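You operate a simulated robot arm through the tools that you are given. There is no shell and no other tool.

You run a simulated two-armed robot. Do the job below in one go: nothing can be reset, and whatever is moved stays where it is left.

JOB
Pick up the short end roll from the top of the shaft bench with one hand, pass it to the other hand and put it on the top of the chiller.

It is judged by the outcome, as a careful person would: the job done as asked, and still so three seconds after it is handed in. It fails if anything else is knocked over, pushed out of place, dropped, spilled or broken.

ROBOT AND FRAMES
Two 7-joint arms with two-finger parallel grippers on one trunk, on a base that drives. Base frame: it is fixed to the floor where the robot stands at the start and does not move with it; the origin is under the middle of the robot, x ahead of it, y to its left, z up; the surface under the hand at the start is at about z = 0.82. Lengths are in m, angles in degrees, forces in N, time in s.
The left shoulder is at the start at [0.073, 0.182, 1.086], the right one opposite. With the tool pointing down near the work surface each hand reaches from about 0.3 to 0.76 m from the robot's upright axis, wherever it stands, measured 20 degrees to its own side. Places, roughly: short end roll (6x6x18 cm) [0.5, 0.1, 0.9]; top of the chiller (22x20 cm) [0.44, -4, 0.92]. Payload 3.91 kg a hand.
The tool frame of a hand sits at the grasp point between the pads (the TCP): z along the fingers, y along the line on which they close. The tips reach 0.03 m beyond it. Largest opening 0.11 m; finger width 0.02, thickness 0.01; the body of the gripper, 0.048 by 0.112 m, starts 0.055 m behind the TCP.
Orientation is that of the tool frame in the base frame, as a unit quaternion [x, y, z, w]. With the fingers straight down and closing along the base's y, the tool's x points along the base's -x, its y along +y and its z along -z.

CONTROLS
- The arms move only by the tool jog_arm. It takes "left_rows", "right_rows" or both (then of equal length, played together; a hand with none holds still); each is a list of rows, each an object (a shift or turn left out is 0, a gripper value left out holds the last) with "translation": the shift along the base's x, y, z in m, a list of three; "rotation": the turn, a rotation vector about the base's x, y, z in degrees, a list of three; "grip": the finger opening in m, from 0 to 0.11. In form: [{"translation": [dx, dy, dz], "rotation": [wx, wy, wz], "grip": grip}, ...]. A call has 1 to 20 rows; each row is the pose to reach, as a shift and turn from the pose commanded when the call began. A row lasts 0.2 s, in which the tool goes at most 0.05 m and 8.6 degrees; a call with a longer step from one row to the next is refused whole, and so is a gripper value outside its range. Where a pose cannot be reached the arm comes as near as it can. A force on the tool above 40 N (or 10 N above the force at the start of the call, whichever is more), or a blocked arm, ends the call early, and 0.2 s more pass. Each finger travels about 0.072 m/s and halts on what it meets, pressing with about 26 N; the grip force reading is that of the motor and also rises with nothing between the fingers. The clock runs only during rows and for 0.2 s after the last one: add rows that repeat a pose to give the fingers time. The reply holds the time, the measured pose of the TCP, the force on the tool along the base axes, the opening and the grip force, in the units named above and with some noise, with the torque about the TCP (base axes, N m) and any sound that the robot's microphone picked up.
- Cameras (640 x 400 px; columns grow to the right, rows downward): "scene" is now at [0.209, 0.0248, 1.2601]; the picture's right is [0.15, -0.99, 0.00], its down [-0.59, -0.09, -0.80] and it looks along [0.80, 0.12, -0.59] (base axes); focal length 214 px, centre (320, 200). "left" rides on the left gripper at [0.072, -0.017, -0.103] in its tool frame; the picture's right is [0.23, 0.97, 0.00], its down [-0.76, 0.18, -0.62] and it looks along [-0.61, 0.14, 0.78] (tool axes); focal length 222 px, centre (320, 200). "right" rides on the right gripper at [0.072, 0.017, -0.103] in its tool frame; the picture's right is [-0.23, 0.97, 0.00], its down [-0.76, -0.18, -0.62] and it looks along [-0.61, -0.14, 0.78] (tool axes); focal length 222 px, centre (320, 200). There is no depth. A picture from a camera that has moved, and an enlarged one, comes with that camera's place and axes in the base frame and with its lens. The place of the scene camera against the robot may be out by one fixed shift of up to 0.025 m in any direction.
- snapshot(camera): a new picture of that camera. The clock stands still meanwhile.
- lift_body(by): slides the trunk up (or, below 0, down) by that many m; the arms and the scene camera ride with it, the base frame stays. It gives what a move gives, with no picture.
- base_move(legs): drives the robot by 1 to 6 legs, each [ahead, left, turn to the left] in m, m and degrees, along the robot's own axes; the way and the turn of a leg run together, so that a leg with both is an arc; at most 1.5 m and 180 degrees a leg. The arms and the cameras ride along, it lands a little off, and it stops where it bumps. It gives what a move gives.
- aim_head(pan, tilt): turns the head with the scene camera to pan (to the left, within 80 degrees either way) and tilt (down, from -29 to 69), counted from straight ahead of the robot. It gives what a move gives.
- close_up(camera, box): a new picture of the part [left, top, right, bottom] of that camera's present view, enlarged. The clock stands still meanwhile.
- sign_off(): hands the job in; it is judged then, once.

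Nothing tells you exact positions but the pictures and the camera data. Unless the task says otherwise, let go and move clear before handing in.

The tools are called after "Request:" as name(argument=value, ...) on one line, values as JSON. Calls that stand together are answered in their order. jog_arm: Moves the arms, as the interface text tells. Its arguments: {"type":"object","properties":{"left_rows":{"type":"array"},"right_rows":{"type":"array"}},"required":[]} The other tools are called the same way: lift_body (by) slides the trunk up or down; base_move (legs) drives the base; aim_head (pan, tilt) turns the head that bears the scene camera; snapshot (camera) takes a picture; close_up (camera, box) takes an enlarged picture of a part of a camera's view; sign_off () hands the job in.

At the start:

```text
time: 0.0
left_ee_pos: [0.3225, 0.1739, 1.1322]
left_tcp_rot: [0.001, 1.0, 0.0, 0.0]
left_ft_force: [-0.5, -0.4, -0.3]
left_torque: [0.03, -0.02, 0.0]
left_grip_width: 0.1101
left_grasp_force: 0.1
right_ee_pos: [0.4196, -0.0989, 1.0997]
right_tcp_rot: [0.0, 1.0, 0.0, 0.0]
right_ft_force: [0.6, -0.4, -1.0]
right_torque: [0.0, 0.0, -0.02]
right_grip_width: 0.1101
right_grasp_force: 0.1
trunk travel left (down, up): [-0.35, 0.164]
robot x, y, heading: [0.0005, -0.0025, -0.1]
head pan, tilt: [8.7, 36.4]
```

scene: 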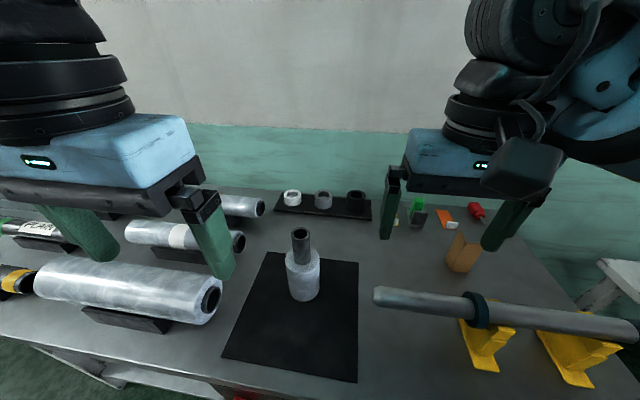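
right: 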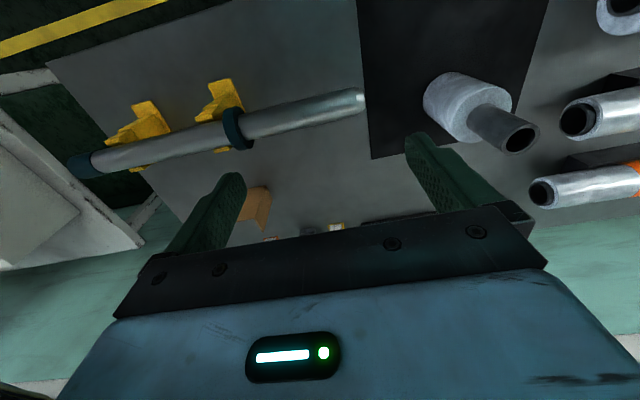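
left: 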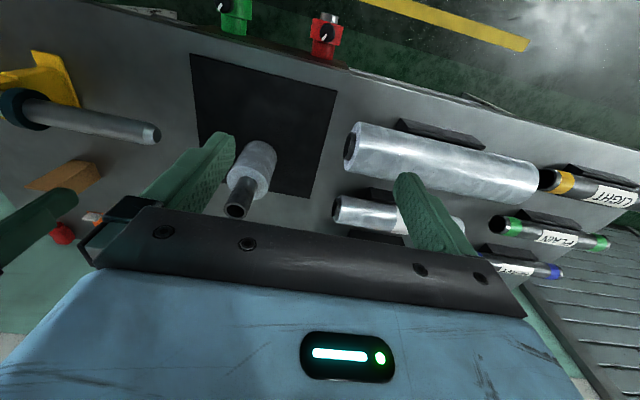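

The short end roll appears to stand upright on the black mat in the middle of the bench, with a thinner core sticking out of the top. I'll look closer before moving.

Request:
close_up(camera="scene", box=[220, 200, 380, 300])

Request:
close_up(camera="left", box=[180, 100, 340, 230])

Request:
close_up(camera="right", box=[380, 40, 580, 165])

```text
4.00 times, centred on (300, 250) of scene
camera zoom: at [0.209, 0.0248, 1.2601], right [0.15, -0.99, 0.0], down [-0.59, -0.09, -0.8], along [0.8, 0.12, -0.59], focal length 858 px, centre (400, 0)
```

zoom: 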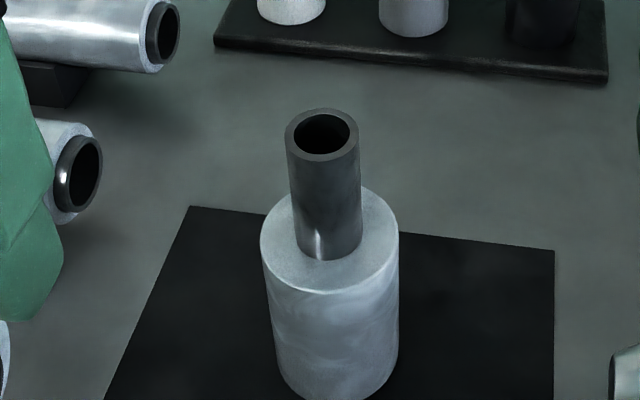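

```text
3.08 times, centred on (260, 165) of left
camera zoom: at [0.2487, 0.158, 1.2351], right [-0.23, 0.97, 0.0], down [0.76, 0.18, 0.62], along [0.61, 0.14, -0.78], focal length 684 px, centre (505, 308)
```

zoom: 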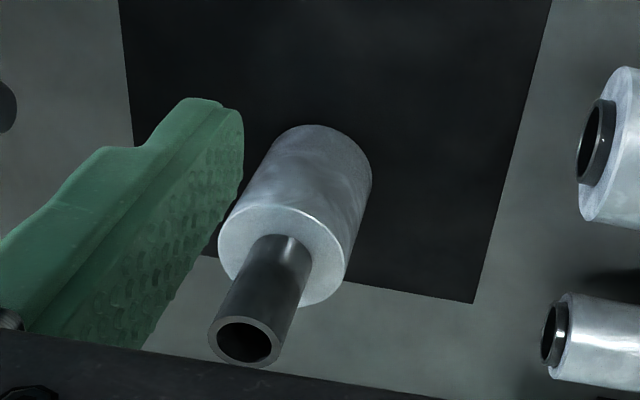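

```text
3.20 times, centred on (480, 102) of right
camera zoom: at [0.3475, -0.0833, 1.204], right [0.23, 0.97, 0.0], down [0.76, -0.18, 0.62], along [0.61, -0.14, -0.78], focal length 711 px, centre (-192, 512)
```

zoom: 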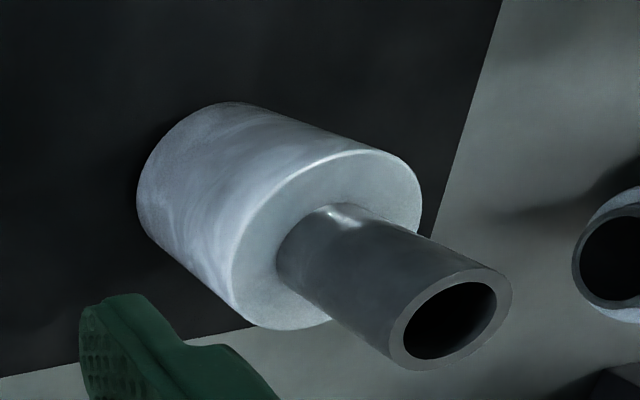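

From both wrist cameras I place the roll's axis near (0.479, 0.087). The body runs from about z 0.82 to 0.93 and is about 6 cm across, and the core above it reaches about 1.00 and is about 3.3 cm across. Next I look around to the right for the chiller and the route.

Request:
aim_head(pan=-75, tilt=10)

Request:
snapshot(camera="scene")

Request:
aim_head(pan=-35, tilt=15)

Request:
snapshot(camera="scene")

Request:
aim_head(pan=-78, tilt=45)

Request:
snapshot(camera="scene")

```text
time: 1.6
left_ee_pos: [0.3208, 0.1748, 1.1316]
left_tcp_rot: [0.0, 1.0, 0.0, 0.0]
left_ft_force: [-0.2, -0.6, -0.4]
left_torque: [0.01, -0.01, 0.0]
left_grip_width: 0.11
left_grasp_force: 0.0
right_ee_pos: [0.4212, -0.099, 1.0997]
right_tcp_rot: [0.0, 1.0, 0.0, 0.001]
right_ft_force: [1.3, -0.1, 0.1]
right_torque: [0.01, -0.01, 0.0]
right_grip_width: 0.1099
right_grasp_force: 0.1
trunk travel left (down, up): [-0.35, 0.164]
robot x, y, heading: [0.0002, -0.0018, -0.2]
head pan, tilt: [-75.0, 10.0]
```

```text
taken
camera scene: at [0.1469, -0.0782, 1.3024], right [-0.97, -0.26, 0.0], down [-0.05, 0.17, -0.98], along [0.26, -0.95, -0.17], focal length 214 px, centre (320, 200)
```

scene: 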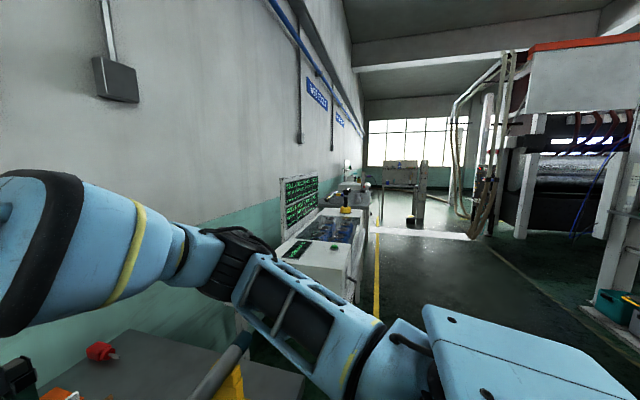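

```text
time: 2.6
left_ee_pos: [0.32, 0.1752, 1.1314]
left_tcp_rot: [0.0, 1.0, 0.0, 0.0]
left_ft_force: [0.0, 0.4, 0.7]
left_torque: [-0.01, -0.02, -0.01]
left_grip_width: 0.11
left_grasp_force: 0.0
right_ee_pos: [0.4208, -0.0989, 1.101]
right_tcp_rot: [0.001, 1.0, 0.0, 0.0]
right_ft_force: [0.7, -0.3, -0.3]
right_torque: [-0.02, -0.02, 0.02]
right_grip_width: 0.1099
right_grasp_force: 0.0
trunk travel left (down, up): [-0.35, 0.164]
robot x, y, heading: [-0.0037, 0.0016, 0.0]
head pan, tilt: [-35.0, 15.0]
```

```text
taken
camera scene: at [0.1992, -0.0421, 1.2943], right [-0.57, -0.82, 0.0], down [-0.21, 0.15, -0.97], along [0.79, -0.55, -0.26], focal length 214 px, centre (320, 200)
```

scene: 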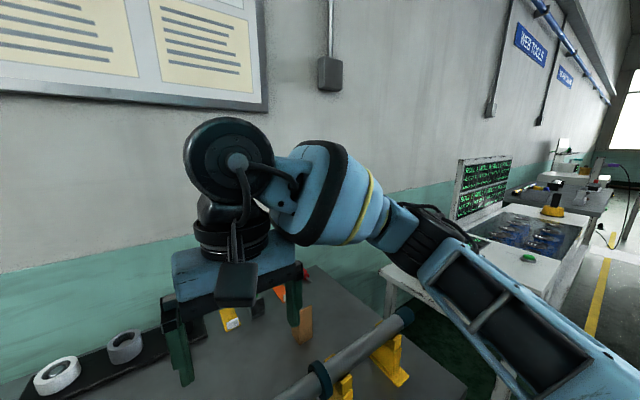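

```text
time: 3.7
left_ee_pos: [0.3209, 0.1752, 1.131]
left_tcp_rot: [-0.001, 1.0, 0.0, -0.001]
left_ft_force: [0.7, 0.2, 0.1]
left_torque: [-0.01, 0.02, 0.03]
left_grip_width: 0.11
left_grasp_force: 0.0
right_ee_pos: [0.4212, -0.0981, 1.0995]
right_tcp_rot: [0.0, 1.0, 0.0, 0.0]
right_ft_force: [0.7, 0.6, 1.0]
right_torque: [-0.01, 0.02, 0.03]
right_grip_width: 0.11
right_grasp_force: 0.0
trunk travel left (down, up): [-0.35, 0.164]
robot x, y, heading: [-0.0007, 0.0, -0.0]
head pan, tilt: [-78.0, 45.0]
```

```text
taken
camera scene: at [0.1398, -0.0679, 1.2475], right [-0.98, -0.21, 0.0], down [-0.15, 0.69, -0.71], along [0.15, -0.69, -0.71], focal length 214 px, centre (320, 200)
```

scene: 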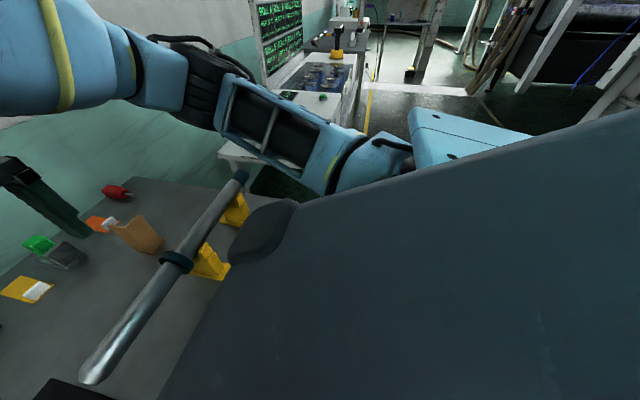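

Request:
aim_head(pan=-75, tilt=10)

Request:
close_up(camera="scene", box=[260, 140, 500, 300])

Request:
close_up(camera="scene", box=[310, 160, 410, 225])

```text
time: 4.8
left_ee_pos: [0.3223, 0.1735, 1.1319]
left_tcp_rot: [0.0, 1.0, 0.001, 0.0]
left_ft_force: [0.5, 0.7, 0.1]
left_torque: [0.03, -0.01, -0.01]
left_grip_width: 0.1101
left_grasp_force: 0.0
right_ee_pos: [0.4207, -0.0987, 1.0999]
right_tcp_rot: [0.0, 1.0, 0.0, -0.001]
right_ft_force: [-0.1, 0.3, 0.4]
right_torque: [-0.02, 0.02, -0.01]
right_grip_width: 0.1101
right_grasp_force: 0.1
trunk travel left (down, up): [-0.35, 0.164]
robot x, y, heading: [0.0005, -0.002, -0.1]
head pan, tilt: [-75.0, 10.0]
```

```text
2.50 times, centred on (380, 220) of scene
camera zoom: at [0.1468, -0.0783, 1.3023], right [-0.97, -0.26, 0.0], down [-0.05, 0.17, -0.98], along [0.25, -0.95, -0.17], focal length 536 px, centre (170, 150)
```

zoom: 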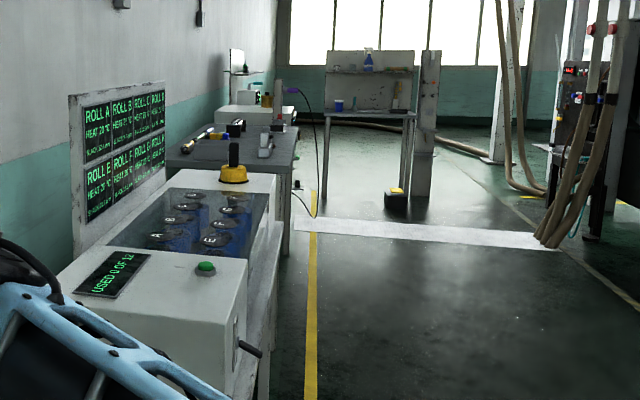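

```text
6.15 times, centred on (360, 192) of scene
camera zoom: at [0.1468, -0.0783, 1.3023], right [-0.97, -0.26, 0.0], down [-0.05, 0.17, -0.98], along [0.25, -0.95, -0.17], focal length 1320 px, centre (74, 246)
```

zoom: 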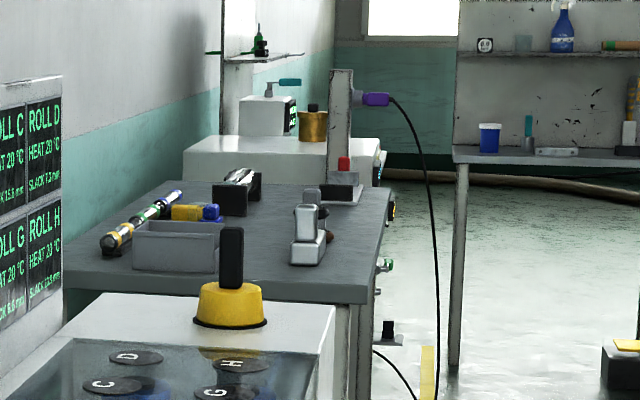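

The chiller should be the far white unit along the right-hand wall, beyond the console and the workbench. I plan to grip the roll's body with the left hand tilted about 60°, lift it, and pass it to the right hand, which takes the core from above. First I back off a little for arm room and aim the head at the roll.

Request:
base_move(legs=[[-0.12, 0, 0]])

Request:
aim_head(pan=8, tilt=32)

Request:
snapshot(camera="scene")

Request:
snapshot(camera="left")

```text
time: 6.0
left_ee_pos: [0.206, 0.1752, 1.1314]
left_tcp_rot: [-0.002, 1.0, 0.0, -0.001]
left_ft_force: [0.2, -0.4, -0.2]
left_torque: [0.02, -0.02, 0.03]
left_grip_width: 0.1101
left_grasp_force: 0.0
right_ee_pos: [0.3069, -0.0972, 1.1007]
right_tcp_rot: [-0.002, 1.0, 0.0, 0.0]
right_ft_force: [-0.1, 0.7, -0.5]
right_torque: [0.01, -0.06, 0.0]
right_grip_width: 0.1099
right_grasp_force: 0.0
trunk travel left (down, up): [-0.35, 0.164]
robot x, y, heading: [-0.1125, -0.0018, 0.4]
head pan, tilt: [-75.0, 10.0]
```

```text
time: 7.5
left_ee_pos: [0.2064, 0.1749, 1.1301]
left_tcp_rot: [-0.002, 1.0, 0.0, -0.001]
left_ft_force: [-0.8, 1.0, -0.3]
left_torque: [0.02, -0.02, -0.01]
left_grip_width: 0.11
left_grasp_force: 0.0
right_ee_pos: [0.3075, -0.0973, 1.0998]
right_tcp_rot: [-0.002, 1.0, 0.0, 0.0]
right_ft_force: [-0.8, -0.8, -0.2]
right_torque: [0.0, 0.0, 0.0]
right_grip_width: 0.1101
right_grasp_force: 0.2
trunk travel left (down, up): [-0.35, 0.164]
robot x, y, heading: [-0.111, 0.0024, 0.3]
head pan, tilt: [8.0, 32.0]
```

```text
taken
camera scene: at [0.0976, 0.0245, 1.2669], right [0.14, -0.99, 0.0], down [-0.52, -0.08, -0.85], along [0.84, 0.12, -0.53], focal length 214 px, centre (320, 200)
```

scene: 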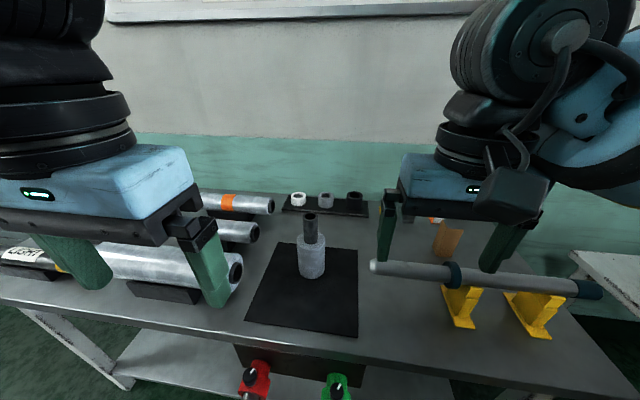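

```text
taken
camera left: at [0.1344, 0.1586, 1.2351], right [-0.23, 0.97, 0.0], down [0.76, 0.18, 0.62], along [0.61, 0.14, -0.78], focal length 222 px, centre (320, 200)
```

left: 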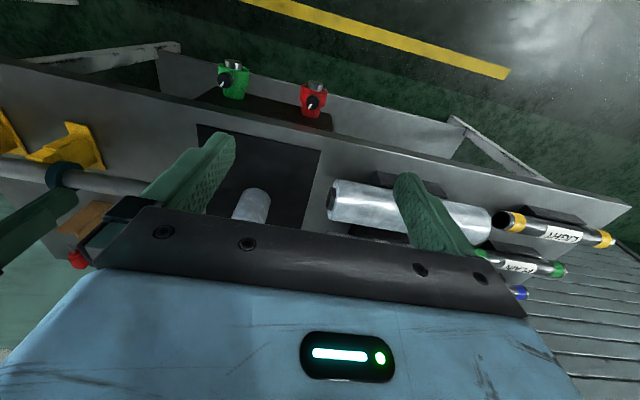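

I backed off cleanly, and the roll still stands upright on the mat. Now I tilt the left hand 60° forward in free air and bring it behind the roll, moving the right hand a little aside.

Request:
jog_arm(left_rows=[{"translation": [0.02, -0.01, 0], "rotation": [0, -7.5, 0]}, {"translation": [0.04, -0.02, 0], "rotation": [0, -15, 0]}, {"translation": [0.06, -0.03, 0], "rotation": [0, -22.5, 0]}, {"translation": [0.08, -0.045, -0.01], "rotation": [0, -30, 0]}, {"translation": [0.1, -0.06, -0.02], "rotation": [0, -37.5, 0]}, {"translation": [0.12, -0.07, -0.03], "rotation": [0, -45, 0]}, {"translation": [0.14, -0.08, -0.04], "rotation": [0, -52.5, 0]}, {"translation": [0.15, -0.088, -0.05], "rotation": [0, -60, 0]}, {"translation": [0.15, -0.088, -0.05], "rotation": [0, -60, 0]}, {"translation": [0.15, -0.088, -0.05], "rotation": [0, -60, 0]}], right_rows=[{"translation": [0, -0.01, 0]}, {"translation": [0, -0.02, 0]}, {"translation": [0, -0.03, 0]}, {"translation": [0, -0.04, 0]}, {"translation": [0, -0.05, 0]}, {"translation": [0, -0.06, 0]}, {"translation": [0, -0.07, 0]}, {"translation": [0, -0.08, 0]}, {"translation": [0, -0.08, 0]}, {"translation": [0, -0.08, 0]}])

Request:
snapshot(camera="left")

Request:
snapshot(camera="scene")

Request:
snapshot(camera="right")

```text
time: 9.7
left_ee_pos: [0.3573, 0.0896, 1.0817]
left_tcp_rot: [-0.002, 0.866, -0.001, 0.499]
left_ft_force: [-0.5, 0.6, 0.1]
left_torque: [0.03, 0.0, 0.0]
left_grip_width: 0.1101
left_grasp_force: 0.2
right_ee_pos: [0.3064, -0.1775, 1.0993]
right_tcp_rot: [-0.002, 1.0, 0.0, -0.001]
right_ft_force: [0.5, -0.6, 0.3]
right_torque: [-0.04, -0.08, -0.03]
right_grip_width: 0.1097
right_grasp_force: 0.0
trunk travel left (down, up): [-0.35, 0.164]
robot x, y, heading: [-0.1151, -0.0007, 0.4]
head pan, tilt: [8.0, 32.0]
```

```text
taken
camera left: at [0.231, 0.0722, 1.0706], right [-0.12, 0.97, -0.2], down [-0.16, 0.18, 0.97], along [0.98, 0.14, 0.13], focal length 222 px, centre (320, 200)
```

left: 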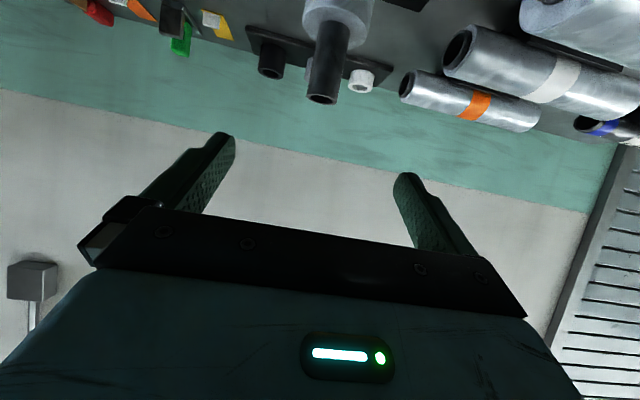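

```text
taken
camera scene: at [0.0976, 0.0245, 1.2669], right [0.14, -0.99, 0.0], down [-0.52, -0.08, -0.85], along [0.84, 0.12, -0.53], focal length 214 px, centre (320, 200)
```

scene: 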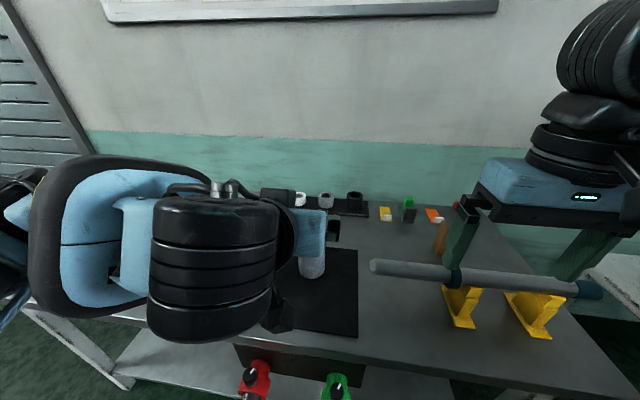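

```text
taken
camera right: at [0.2336, -0.1619, 1.2039], right [0.22, 0.97, 0.0], down [0.76, -0.18, 0.62], along [0.61, -0.14, -0.78], focal length 222 px, centre (320, 200)
```

right: 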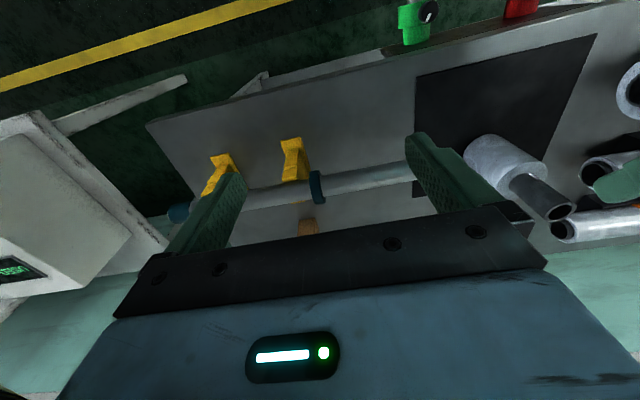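

The left hand is tilted as commanded and clear of everything. I'll refine the roll's position with enlarged views from both wrist cameras.

Request:
close_up(camera="left", box=[260, 0, 388, 120])

Request:
close_up(camera="right", box=[440, 110, 600, 240])

```text
3.33 times, centred on (324, 60) of left
camera zoom: at [0.231, 0.0722, 1.0706], right [-0.12, 0.97, -0.2], down [-0.16, 0.18, 0.97], along [0.98, 0.14, 0.13], focal length 740 px, centre (307, 667)
```

zoom: 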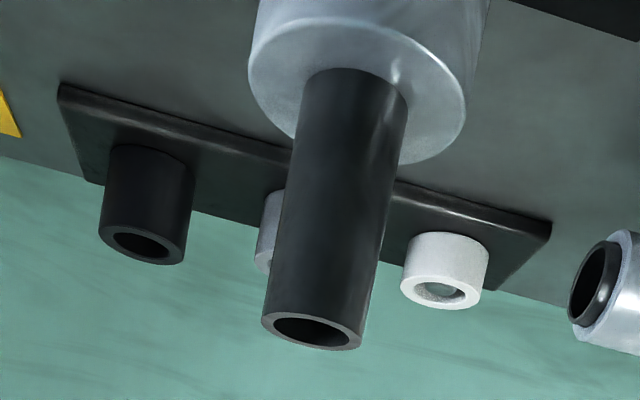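

```text
3.08 times, centred on (520, 175) of right
camera zoom: at [0.2336, -0.1619, 1.2039], right [0.22, 0.97, 0.0], down [0.76, -0.18, 0.62], along [0.61, -0.14, -0.78], focal length 684 px, centre (-295, 277)
```

zoom: 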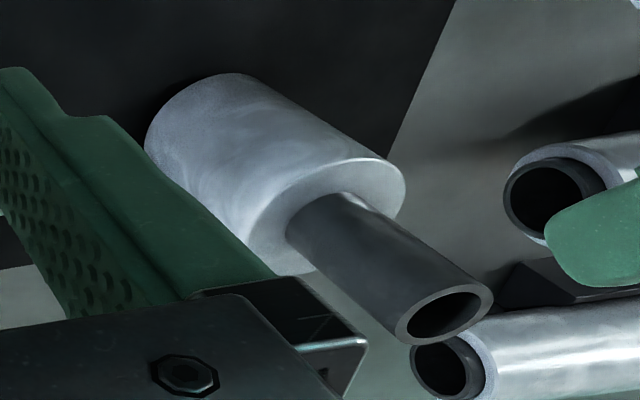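

The two views agree: axis near (0.479, 0.087), top at z 0.999, shoulder at about 0.928. I lower the left hand to a pre-grasp point 12 cm back along its approach line.

Request:
jog_arm(left_rows=[{"translation": [0.004, 0, -0.035]}, {"translation": [0.008, -0.001, -0.07]}, {"translation": [0.012, -0.002, -0.105]}, {"translation": [0.016, -0.002, -0.137]}, {"translation": [0.016, -0.002, -0.137]}, {"translation": [0.016, -0.002, -0.137]}])

Request:
snapshot(camera="left")

Request:
snapshot(camera="right")

```text
time: 11.1
left_ee_pos: [0.376, 0.0882, 0.9449]
left_tcp_rot: [-0.002, 0.866, 0.0, 0.5]
left_ft_force: [-0.3, 0.5, -1.0]
left_torque: [0.02, 0.01, -0.02]
left_grip_width: 0.1099
left_grasp_force: 0.1
right_ee_pos: [0.3067, -0.1775, 1.1009]
right_tcp_rot: [-0.001, 1.0, -0.001, 0.0]
right_ft_force: [0.5, -0.6, 0.1]
right_torque: [-0.02, 0.0, -0.01]
right_grip_width: 0.11
right_grasp_force: 0.1
trunk travel left (down, up): [-0.35, 0.164]
robot x, y, heading: [-0.1113, 0.0008, 0.3]
head pan, tilt: [8.0, 32.0]
```

```text
taken
camera left: at [0.2501, 0.0712, 0.9334], right [-0.12, 0.97, -0.2], down [-0.16, 0.18, 0.97], along [0.98, 0.14, 0.13], focal length 222 px, centre (320, 200)
```

left: 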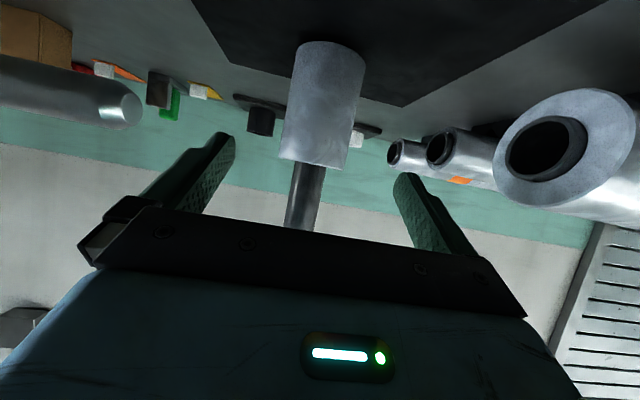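

```text
taken
camera right: at [0.2335, -0.1616, 1.2039], right [0.22, 0.97, 0.0], down [0.76, -0.18, 0.62], along [0.61, -0.14, -0.78], focal length 222 px, centre (320, 200)
```

right: 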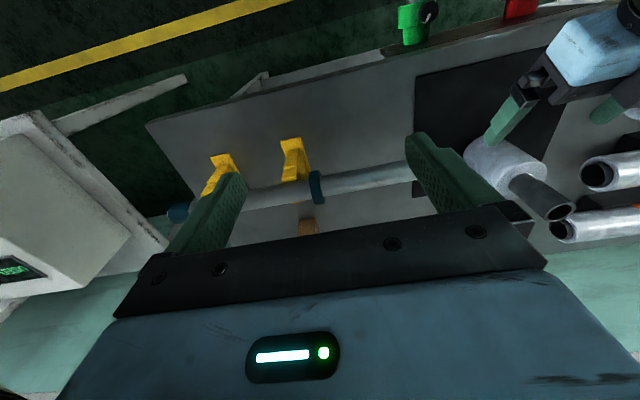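

The fingers straddle the roll symmetrically. I advance along the finger direction to the grasp point with the gripper still open.

Request:
jog_arm(left_rows=[{"translation": [0.025, 0, -0.015]}, {"translation": [0.05, 0, -0.03]}, {"translation": [0.075, 0, -0.045]}, {"translation": [0.09, 0, -0.053]}, {"translation": [0.1, 0, -0.059]}, {"translation": [0.1, 0, -0.059]}])

Request:
snapshot(camera="left")

Request:
snapshot(camera="right")

Request:
snapshot(camera="scene")

```text
time: 12.5
left_ee_pos: [0.4696, 0.0855, 0.8854]
left_tcp_rot: [-0.002, 0.867, 0.0, 0.499]
left_ft_force: [-0.9, -0.9, -0.3]
left_torque: [0.03, 0.0, 0.01]
left_grip_width: 0.11
left_grasp_force: 0.0
right_ee_pos: [0.3065, -0.1765, 1.1009]
right_tcp_rot: [-0.002, 1.0, 0.001, -0.001]
right_ft_force: [0.6, 0.1, 0.3]
right_torque: [0.03, -0.03, -0.01]
right_grip_width: 0.1102
right_grasp_force: 0.0
trunk travel left (down, up): [-0.35, 0.164]
robot x, y, heading: [-0.1115, -0.0008, 0.5]
head pan, tilt: [8.0, 32.0]
```

```text
taken
camera left: at [0.3453, 0.0684, 0.8754], right [-0.12, 0.97, -0.2], down [-0.16, 0.18, 0.97], along [0.98, 0.14, 0.13], focal length 222 px, centre (320, 200)
```

left: 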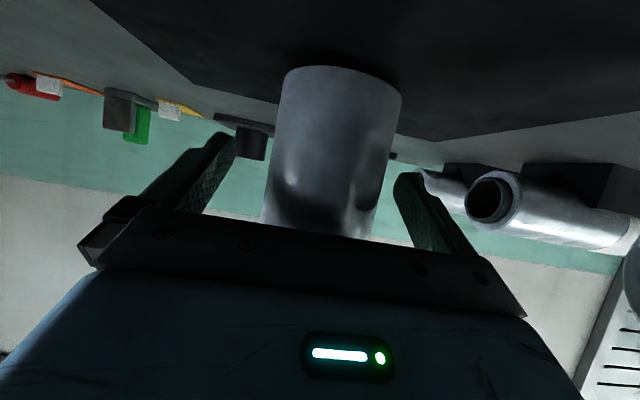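

```text
taken
camera right: at [0.2335, -0.1616, 1.2039], right [0.22, 0.97, 0.0], down [0.76, -0.18, 0.62], along [0.61, -0.14, -0.78], focal length 222 px, centre (320, 200)
```

right: 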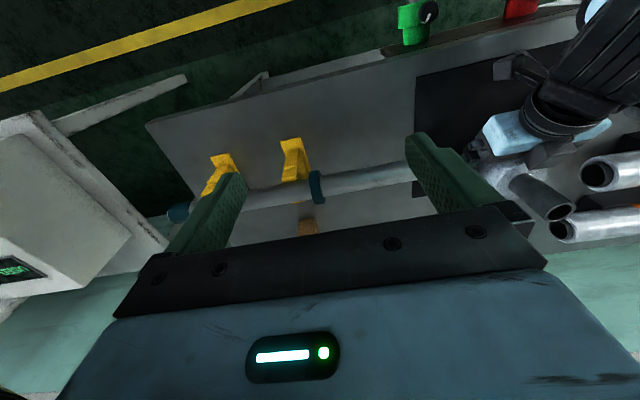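

```text
taken
camera scene: at [0.0975, 0.0247, 1.2669], right [0.14, -0.99, 0.0], down [-0.52, -0.08, -0.85], along [0.84, 0.12, -0.53], focal length 214 px, centre (320, 200)
```

scene: 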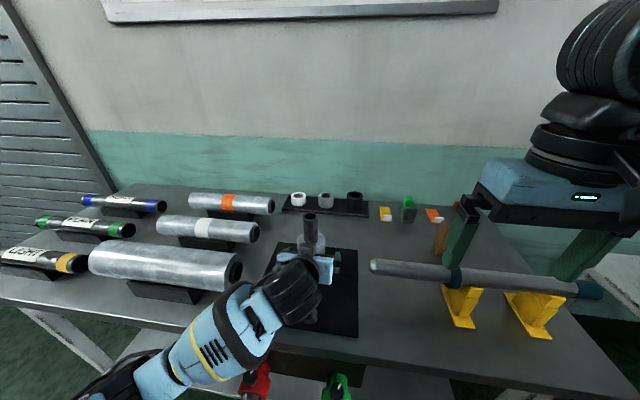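

The hand is around the body with no contact force. I'll check centring before closing.

Request:
close_up(camera="left", box=[180, 50, 460, 240])

Request:
close_up(camera="scene", box=[250, 200, 390, 340])

```text
2.11 times, centred on (320, 145) of left
camera zoom: at [0.3453, 0.0684, 0.8754], right [-0.12, 0.97, -0.2], down [-0.16, 0.18, 0.97], along [0.98, 0.14, 0.13], focal length 468 px, centre (320, 316)
```

zoom: 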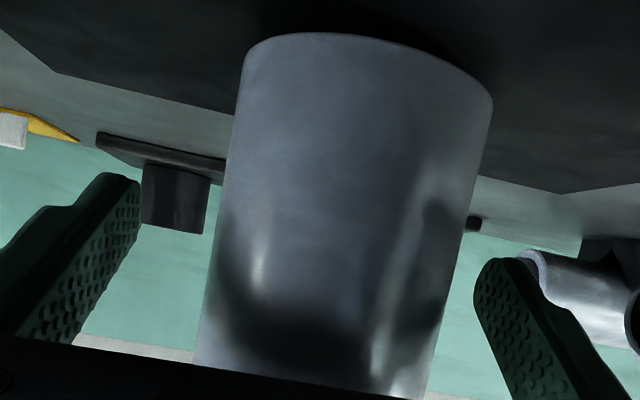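

```text
2.86 times, centred on (320, 270) of scene
camera zoom: at [0.0975, 0.0247, 1.2669], right [0.14, -0.99, 0.0], down [-0.52, -0.08, -0.85], along [0.84, 0.12, -0.53], focal length 613 px, centre (320, 0)
```

zoom: 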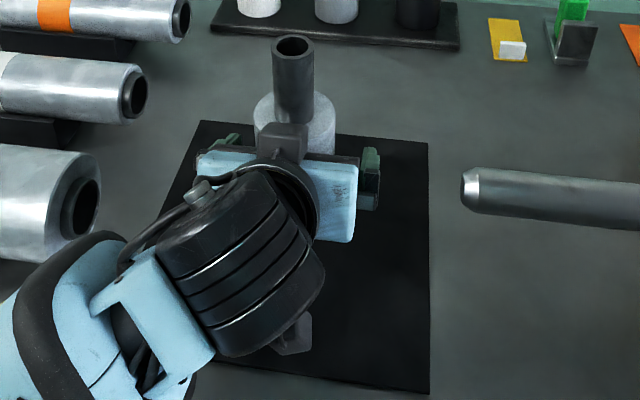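

The roll is about 2.5 mm to the left of the grip centre. I shift to centre on it and then close slowly on the body.

Request:
jog_arm(left_rows=[{"translation": [0.003, 0.0025, 0]}, {"translation": [0.003, 0.0025, 0], "grip": 0.09}, {"translation": [0.003, 0.0025, 0], "grip": 0.075}, {"translation": [0.003, 0.0025, 0], "grip": 0.065}, {"translation": [0.003, 0.0025, 0], "grip": 0.055}, {"translation": [0.003, 0.0025, 0], "grip": 0.04}, {"translation": [0.003, 0.0025, 0], "grip": 0.04}, {"translation": [0.003, 0.0025, 0], "grip": 0.04}])

Request:
snapshot(camera="left")

Request:
close_up(camera="scene", box=[250, 200, 390, 340])

```text
time: 14.3
left_ee_pos: [0.474, 0.0881, 0.8845]
left_tcp_rot: [-0.002, 0.866, -0.001, 0.5]
left_ft_force: [0.3, 2.4, -0.6]
left_torque: [0.11, 0.0, 0.04]
left_grip_width: 0.0509
left_grasp_force: 26.1
right_ee_pos: [0.3077, -0.1766, 1.0994]
right_tcp_rot: [-0.001, 1.0, 0.0, -0.001]
right_ft_force: [0.2, -0.4, 1.0]
right_torque: [0.01, 0.01, 0.01]
right_grip_width: 0.1099
right_grasp_force: 0.1
trunk travel left (down, up): [-0.35, 0.164]
robot x, y, heading: [-0.1116, -0.0037, 0.3]
head pan, tilt: [8.0, 32.0]
```

```text
taken
camera left: at [0.3486, 0.0705, 0.8745], right [-0.12, 0.97, -0.2], down [-0.16, 0.18, 0.97], along [0.98, 0.14, 0.13], focal length 222 px, centre (320, 200)
```

left: 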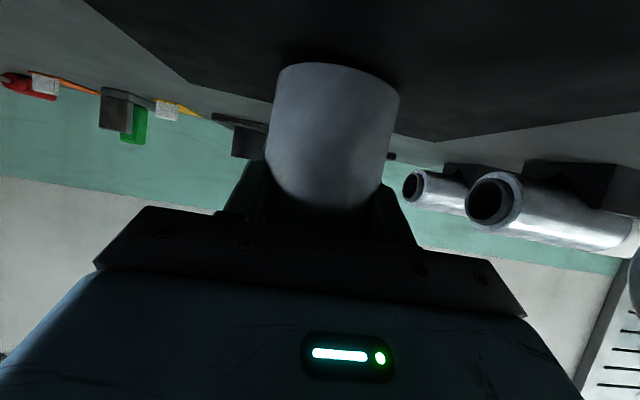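

```text
2.86 times, centred on (320, 270) of scene
camera zoom: at [0.0976, 0.025, 1.2669], right [0.14, -0.99, 0.0], down [-0.52, -0.08, -0.85], along [0.84, 0.12, -0.53], focal length 613 px, centre (320, 0)
```

zoom: 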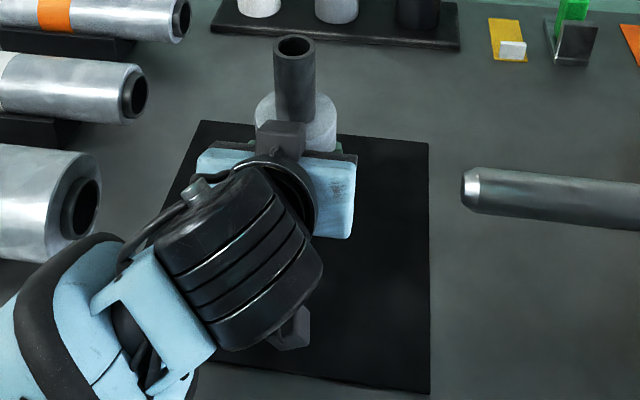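

The grip holds at 26 N and the roll stays upright. I lift gently.

Request:
jog_arm(left_rows=[{"translation": [0, 0, 0.01]}, {"translation": [0, 0, 0.025]}, {"translation": [0, 0, 0.045]}, {"translation": [0, 0, 0.07]}, {"translation": [0, 0, 0.09]}, {"translation": [0, 0, 0.1]}, {"translation": [0, 0, 0.1]}, {"translation": [0, 0, 0.1]}])

Request:
snapshot(camera="left")

Request:
snapshot(camera="scene")

Request:
snapshot(camera="right")

```text
time: 16.1
left_ee_pos: [0.4761, 0.0886, 0.9851]
left_tcp_rot: [-0.001, 0.867, -0.001, 0.499]
left_ft_force: [0.1, -0.1, -3.4]
left_torque: [0.02, 0.04, -0.02]
left_grip_width: 0.0512
left_grasp_force: 26.0
right_ee_pos: [0.3069, -0.1769, 1.1001]
right_tcp_rot: [-0.001, 1.0, 0.001, 0.0]
right_ft_force: [-0.4, -0.3, 0.5]
right_torque: [0.01, 0.02, 0.02]
right_grip_width: 0.1099
right_grasp_force: 0.1
trunk travel left (down, up): [-0.35, 0.164]
robot x, y, heading: [-0.114, -0.0042, 0.2]
head pan, tilt: [8.0, 32.0]
```

```text
taken
camera left: at [0.3498, 0.0718, 0.9743], right [-0.12, 0.97, -0.2], down [-0.16, 0.18, 0.97], along [0.98, 0.14, 0.13], focal length 222 px, centre (320, 200)
```

left: 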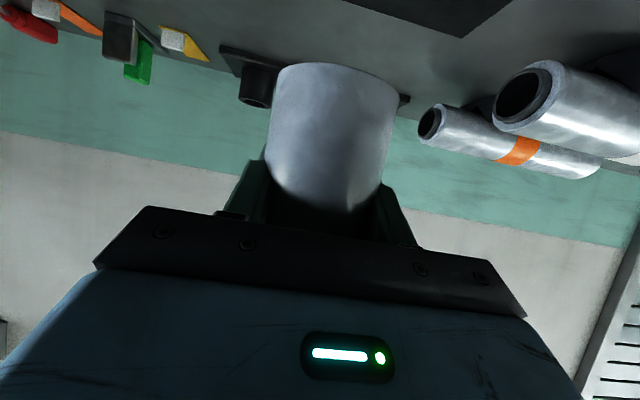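

```text
taken
camera scene: at [0.0979, 0.0246, 1.2668], right [0.14, -0.99, 0.0], down [-0.52, -0.08, -0.85], along [0.84, 0.12, -0.53], focal length 214 px, centre (320, 200)
```

scene: 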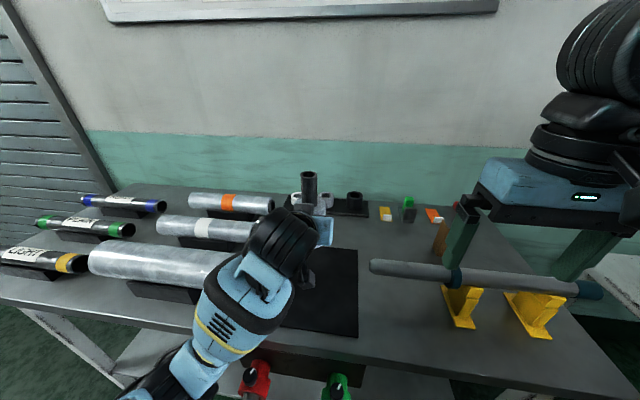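

```text
taken
camera right: at [0.2338, -0.1617, 1.2038], right [0.22, 0.97, 0.0], down [0.76, -0.18, 0.62], along [0.61, -0.14, -0.78], focal length 222 px, centre (320, 200)
```

right: 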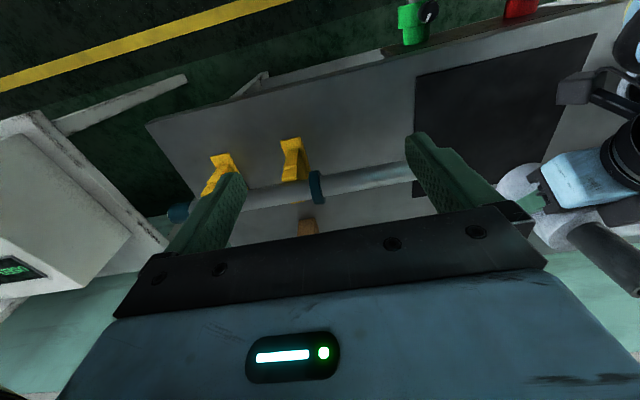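

The roll is lifted and weighs about 3 N. I bring it nearer to the robot's middle for the handover and raise the right hand to get a good look from above.

Request:
jog_arm(left_rows=[{"translation": [-0.015, -0.01, 0]}, {"translation": [-0.03, -0.02, 0]}, {"translation": [-0.045, -0.03, 0]}, {"translation": [-0.06, -0.04, 0]}, {"translation": [-0.075, -0.048, 0]}, {"translation": [-0.075, -0.048, 0]}, {"translation": [-0.075, -0.048, 0]}], right_rows=[{"translation": [0, 0, 0.02]}, {"translation": [0, 0, 0.04]}, {"translation": [0, 0, 0.06]}, {"translation": [0, 0, 0.08]}, {"translation": [0, 0, 0.09]}, {"translation": [0, 0, 0.09]}, {"translation": [0, 0, 0.09]}])

Request:
snapshot(camera="right")

Request:
snapshot(camera="scene")

Request:
snapshot(camera="left")

```text
time: 17.7
left_ee_pos: [0.4017, 0.0404, 0.9828]
left_tcp_rot: [-0.001, 0.866, -0.001, 0.5]
left_ft_force: [0.2, -0.3, -3.3]
left_torque: [-0.01, 0.04, -0.03]
left_grip_width: 0.051
left_grasp_force: 26.1
right_ee_pos: [0.3076, -0.1775, 1.1914]
right_tcp_rot: [-0.002, 1.0, 0.001, 0.0]
right_ft_force: [-0.5, 0.6, -0.5]
right_torque: [-0.02, -0.01, -0.01]
right_grip_width: 0.1099
right_grasp_force: 0.1
trunk travel left (down, up): [-0.35, 0.164]
robot x, y, heading: [-0.1128, -0.0009, 0.3]
head pan, tilt: [8.0, 32.0]
```

```text
taken
camera right: at [0.2353, -0.1616, 1.2947], right [0.22, 0.97, 0.0], down [0.76, -0.18, 0.62], along [0.61, -0.14, -0.78], focal length 222 px, centre (320, 200)
```

right: 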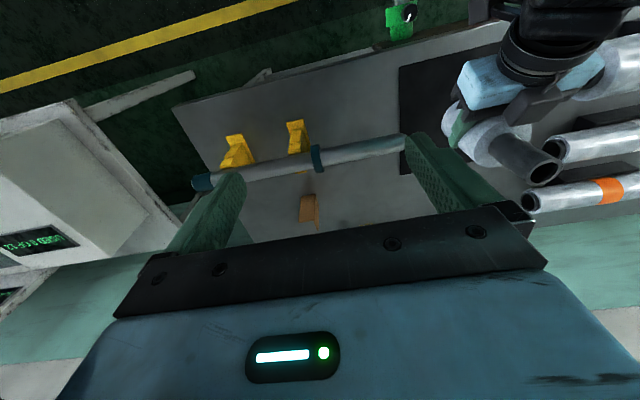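

```text
taken
camera scene: at [0.0978, 0.0246, 1.2669], right [0.14, -0.99, 0.0], down [-0.52, -0.08, -0.85], along [0.84, 0.12, -0.53], focal length 214 px, centre (320, 200)
```

scene: 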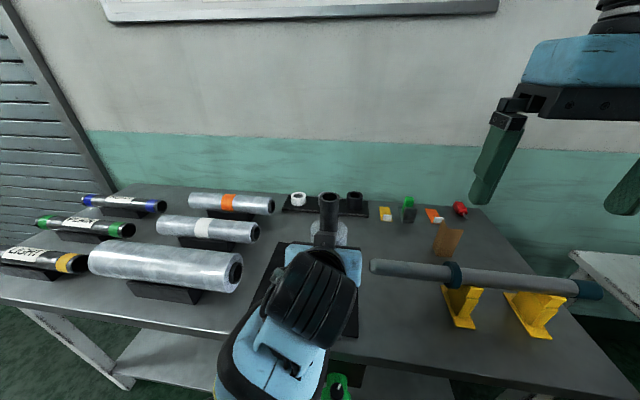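

```text
taken
camera left: at [0.2762, 0.0233, 0.9717], right [-0.12, 0.97, -0.2], down [-0.16, 0.18, 0.97], along [0.98, 0.14, 0.13], focal length 222 px, centre (320, 200)
```

left: 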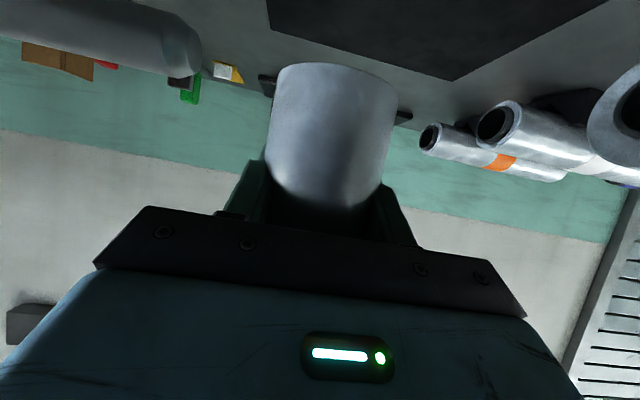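

Request:
close_up(camera="right", box=[420, 40, 620, 200])

Request:
close_up(camera="scene", box=[260, 170, 400, 300])

```text
2.50 times, centred on (520, 120) of right
camera zoom: at [0.2353, -0.1616, 1.2947], right [0.22, 0.97, 0.0], down [0.76, -0.18, 0.62], along [0.61, -0.14, -0.78], focal length 555 px, centre (-180, 400)
```

zoom: 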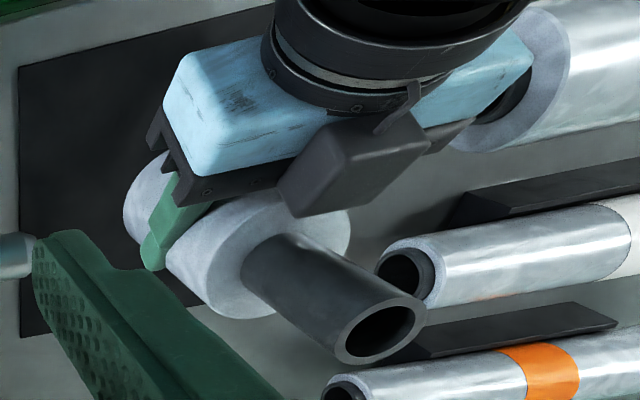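

```text
3.08 times, centred on (330, 235) of scene
camera zoom: at [0.0978, 0.0246, 1.2669], right [0.14, -0.99, 0.0], down [-0.52, -0.08, -0.85], along [0.84, 0.12, -0.53], focal length 660 px, centre (289, 92)
```

zoom: 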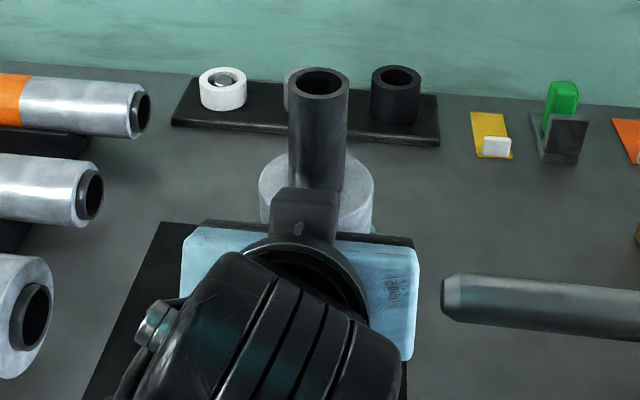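

The left gripper has a small box on its upper side, about 5 cm behind the core and 3 cm above the shoulder, so right-hand fingers closing along y will clear it. I move the open right hand above the core.

Request:
jog_arm(right_rows=[{"translation": [0.016, 0.036, 0]}, {"translation": [0.032, 0.072, 0]}, {"translation": [0.048, 0.108, 0]}, {"translation": [0.065, 0.144, 0]}, {"translation": [0.082, 0.18, 0]}, {"translation": [0.098, 0.215, 0]}, {"translation": [0.098, 0.215, 0]}, {"translation": [0.098, 0.215, 0]}])

Request:
snapshot(camera="right")

Request:
snapshot(camera="scene")

Request:
snapshot(camera="left")

```text
time: 19.5
left_ee_pos: [0.4023, 0.04, 0.9829]
left_tcp_rot: [-0.002, 0.866, 0.0, 0.5]
left_ft_force: [-0.7, 0.3, -3.0]
left_torque: [0.01, 0.02, 0.01]
left_grip_width: 0.0511
left_grasp_force: 26.3
right_ee_pos: [0.4054, 0.0397, 1.1919]
right_tcp_rot: [-0.002, 1.0, 0.0, 0.001]
right_ft_force: [0.0, 1.1, -1.0]
right_torque: [-0.02, -0.01, -0.02]
right_grip_width: 0.11
right_grasp_force: 0.0
trunk travel left (down, up): [-0.35, 0.164]
robot x, y, heading: [-0.1137, 0.0037, 0.0]
head pan, tilt: [8.0, 32.0]
```

```text
taken
camera right: at [0.3325, 0.0549, 1.2946], right [0.22, 0.97, 0.0], down [0.76, -0.18, 0.62], along [0.61, -0.14, -0.78], focal length 222 px, centre (320, 200)
```

right: 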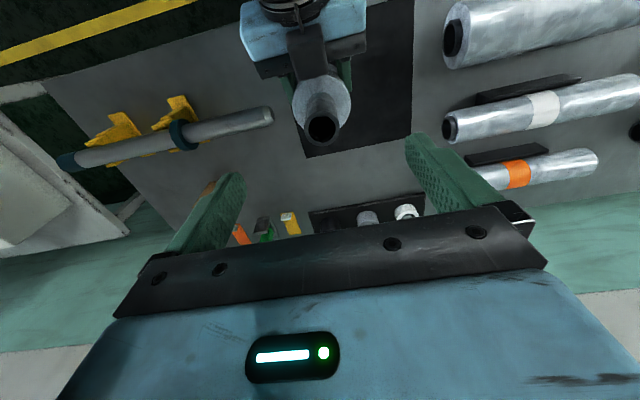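

```text
taken
camera scene: at [0.0978, 0.0251, 1.2669], right [0.14, -0.99, 0.0], down [-0.52, -0.08, -0.85], along [0.84, 0.12, -0.53], focal length 214 px, centre (320, 200)
```

scene: 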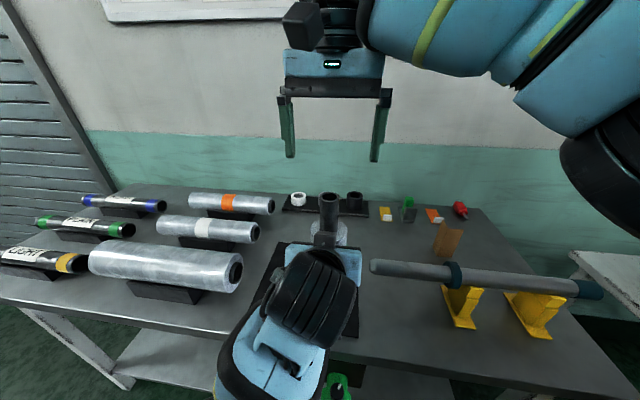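

```text
taken
camera left: at [0.2764, 0.0237, 0.9717], right [-0.12, 0.97, -0.2], down [-0.16, 0.18, 0.97], along [0.98, 0.14, 0.13], focal length 222 px, centre (320, 200)
```

left: 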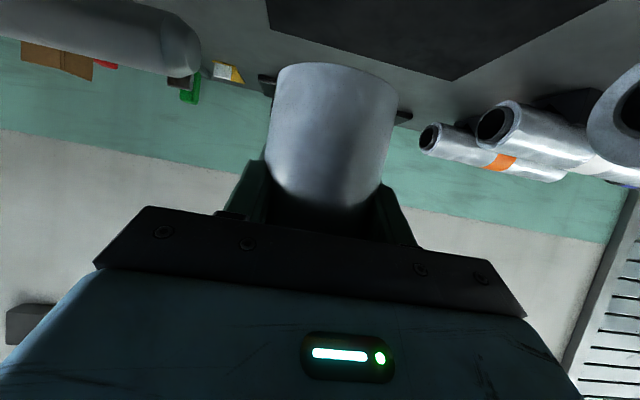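

Request:
close_up(camera="right", box=[250, 40, 400, 160])

Request:
close_up(camera="scene", box=[260, 0, 400, 100])

```text
3.33 times, centred on (325, 100) of right
camera zoom: at [0.3325, 0.0549, 1.2946], right [0.22, 0.97, 0.0], down [0.76, -0.18, 0.62], along [0.61, -0.14, -0.78], focal length 740 px, centre (303, 533)
```

zoom: 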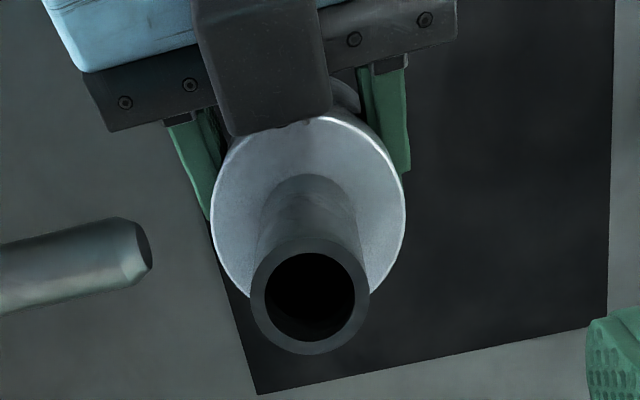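

```text
4.00 times, centred on (330, 50) of scene
camera zoom: at [0.0978, 0.0251, 1.2669], right [0.14, -0.99, 0.0], down [-0.52, -0.08, -0.85], along [0.84, 0.12, -0.53], focal length 858 px, centre (280, 800)
```

zoom: 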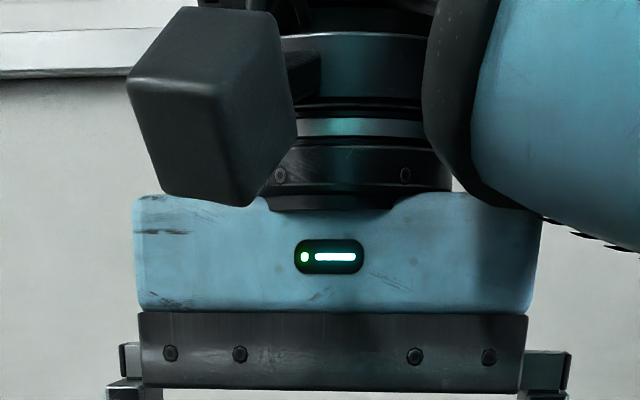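

The core top is centred under the right hand at about (0.407, 0.040, 1.097). I lower the right hand around the core, leaving the tips just above the shoulder of the roll.

Request:
jog_arm(right_rows=[{"translation": [0.001, 0, -0.02], "grip": 0.09}, {"translation": [0.001, 0, -0.04], "grip": 0.09}, {"translation": [0.001, 0, -0.06]}, {"translation": [0.001, 0, -0.08]}, {"translation": [0.001, 0, -0.1]}, {"translation": [0.001, 0, -0.115]}, {"translation": [0.001, 0, -0.125]}, {"translation": [0.001, 0, -0.125]}, {"translation": [0.001, 0, -0.125]}])

Request:
snapshot(camera="right")

Request:
close_up(camera="scene", box=[240, 80, 420, 300])

```text
time: 21.5
left_ee_pos: [0.4026, 0.0396, 0.982]
left_tcp_rot: [-0.001, 0.866, -0.001, 0.499]
left_ft_force: [-0.3, -0.1, -4.2]
left_torque: [-0.06, 0.0, 0.0]
left_grip_width: 0.0509
left_grasp_force: 25.8
right_ee_pos: [0.4062, 0.0377, 1.0653]
right_tcp_rot: [-0.002, 1.0, 0.0, 0.0]
right_ft_force: [0.8, 0.2, 1.1]
right_torque: [-0.01, 0.01, 0.0]
right_grip_width: 0.0899
right_grasp_force: 0.1
trunk travel left (down, up): [-0.35, 0.164]
robot x, y, heading: [-0.1119, -0.0008, 0.1]
head pan, tilt: [8.0, 32.0]
```

```text
taken
camera right: at [0.3334, 0.0536, 1.1697], right [0.22, 0.97, 0.0], down [0.76, -0.18, 0.62], along [0.61, -0.14, -0.78], focal length 222 px, centre (320, 200)
```

right: 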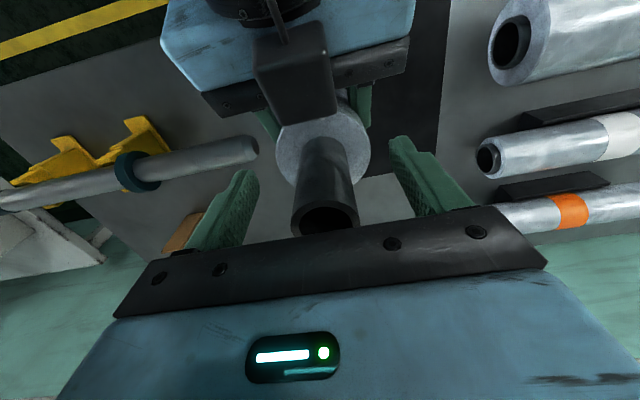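

```text
1.82 times, centred on (330, 190) of scene
camera zoom: at [0.0979, 0.0246, 1.2669], right [0.14, -0.99, 0.0], down [-0.52, -0.08, -0.85], along [0.84, 0.12, -0.53], focal length 390 px, centre (302, 218)
```

zoom: 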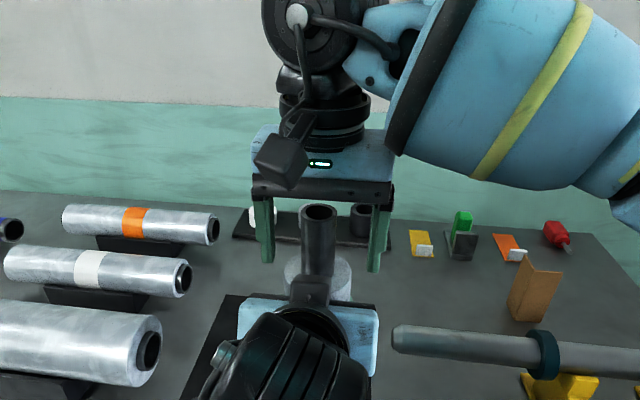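

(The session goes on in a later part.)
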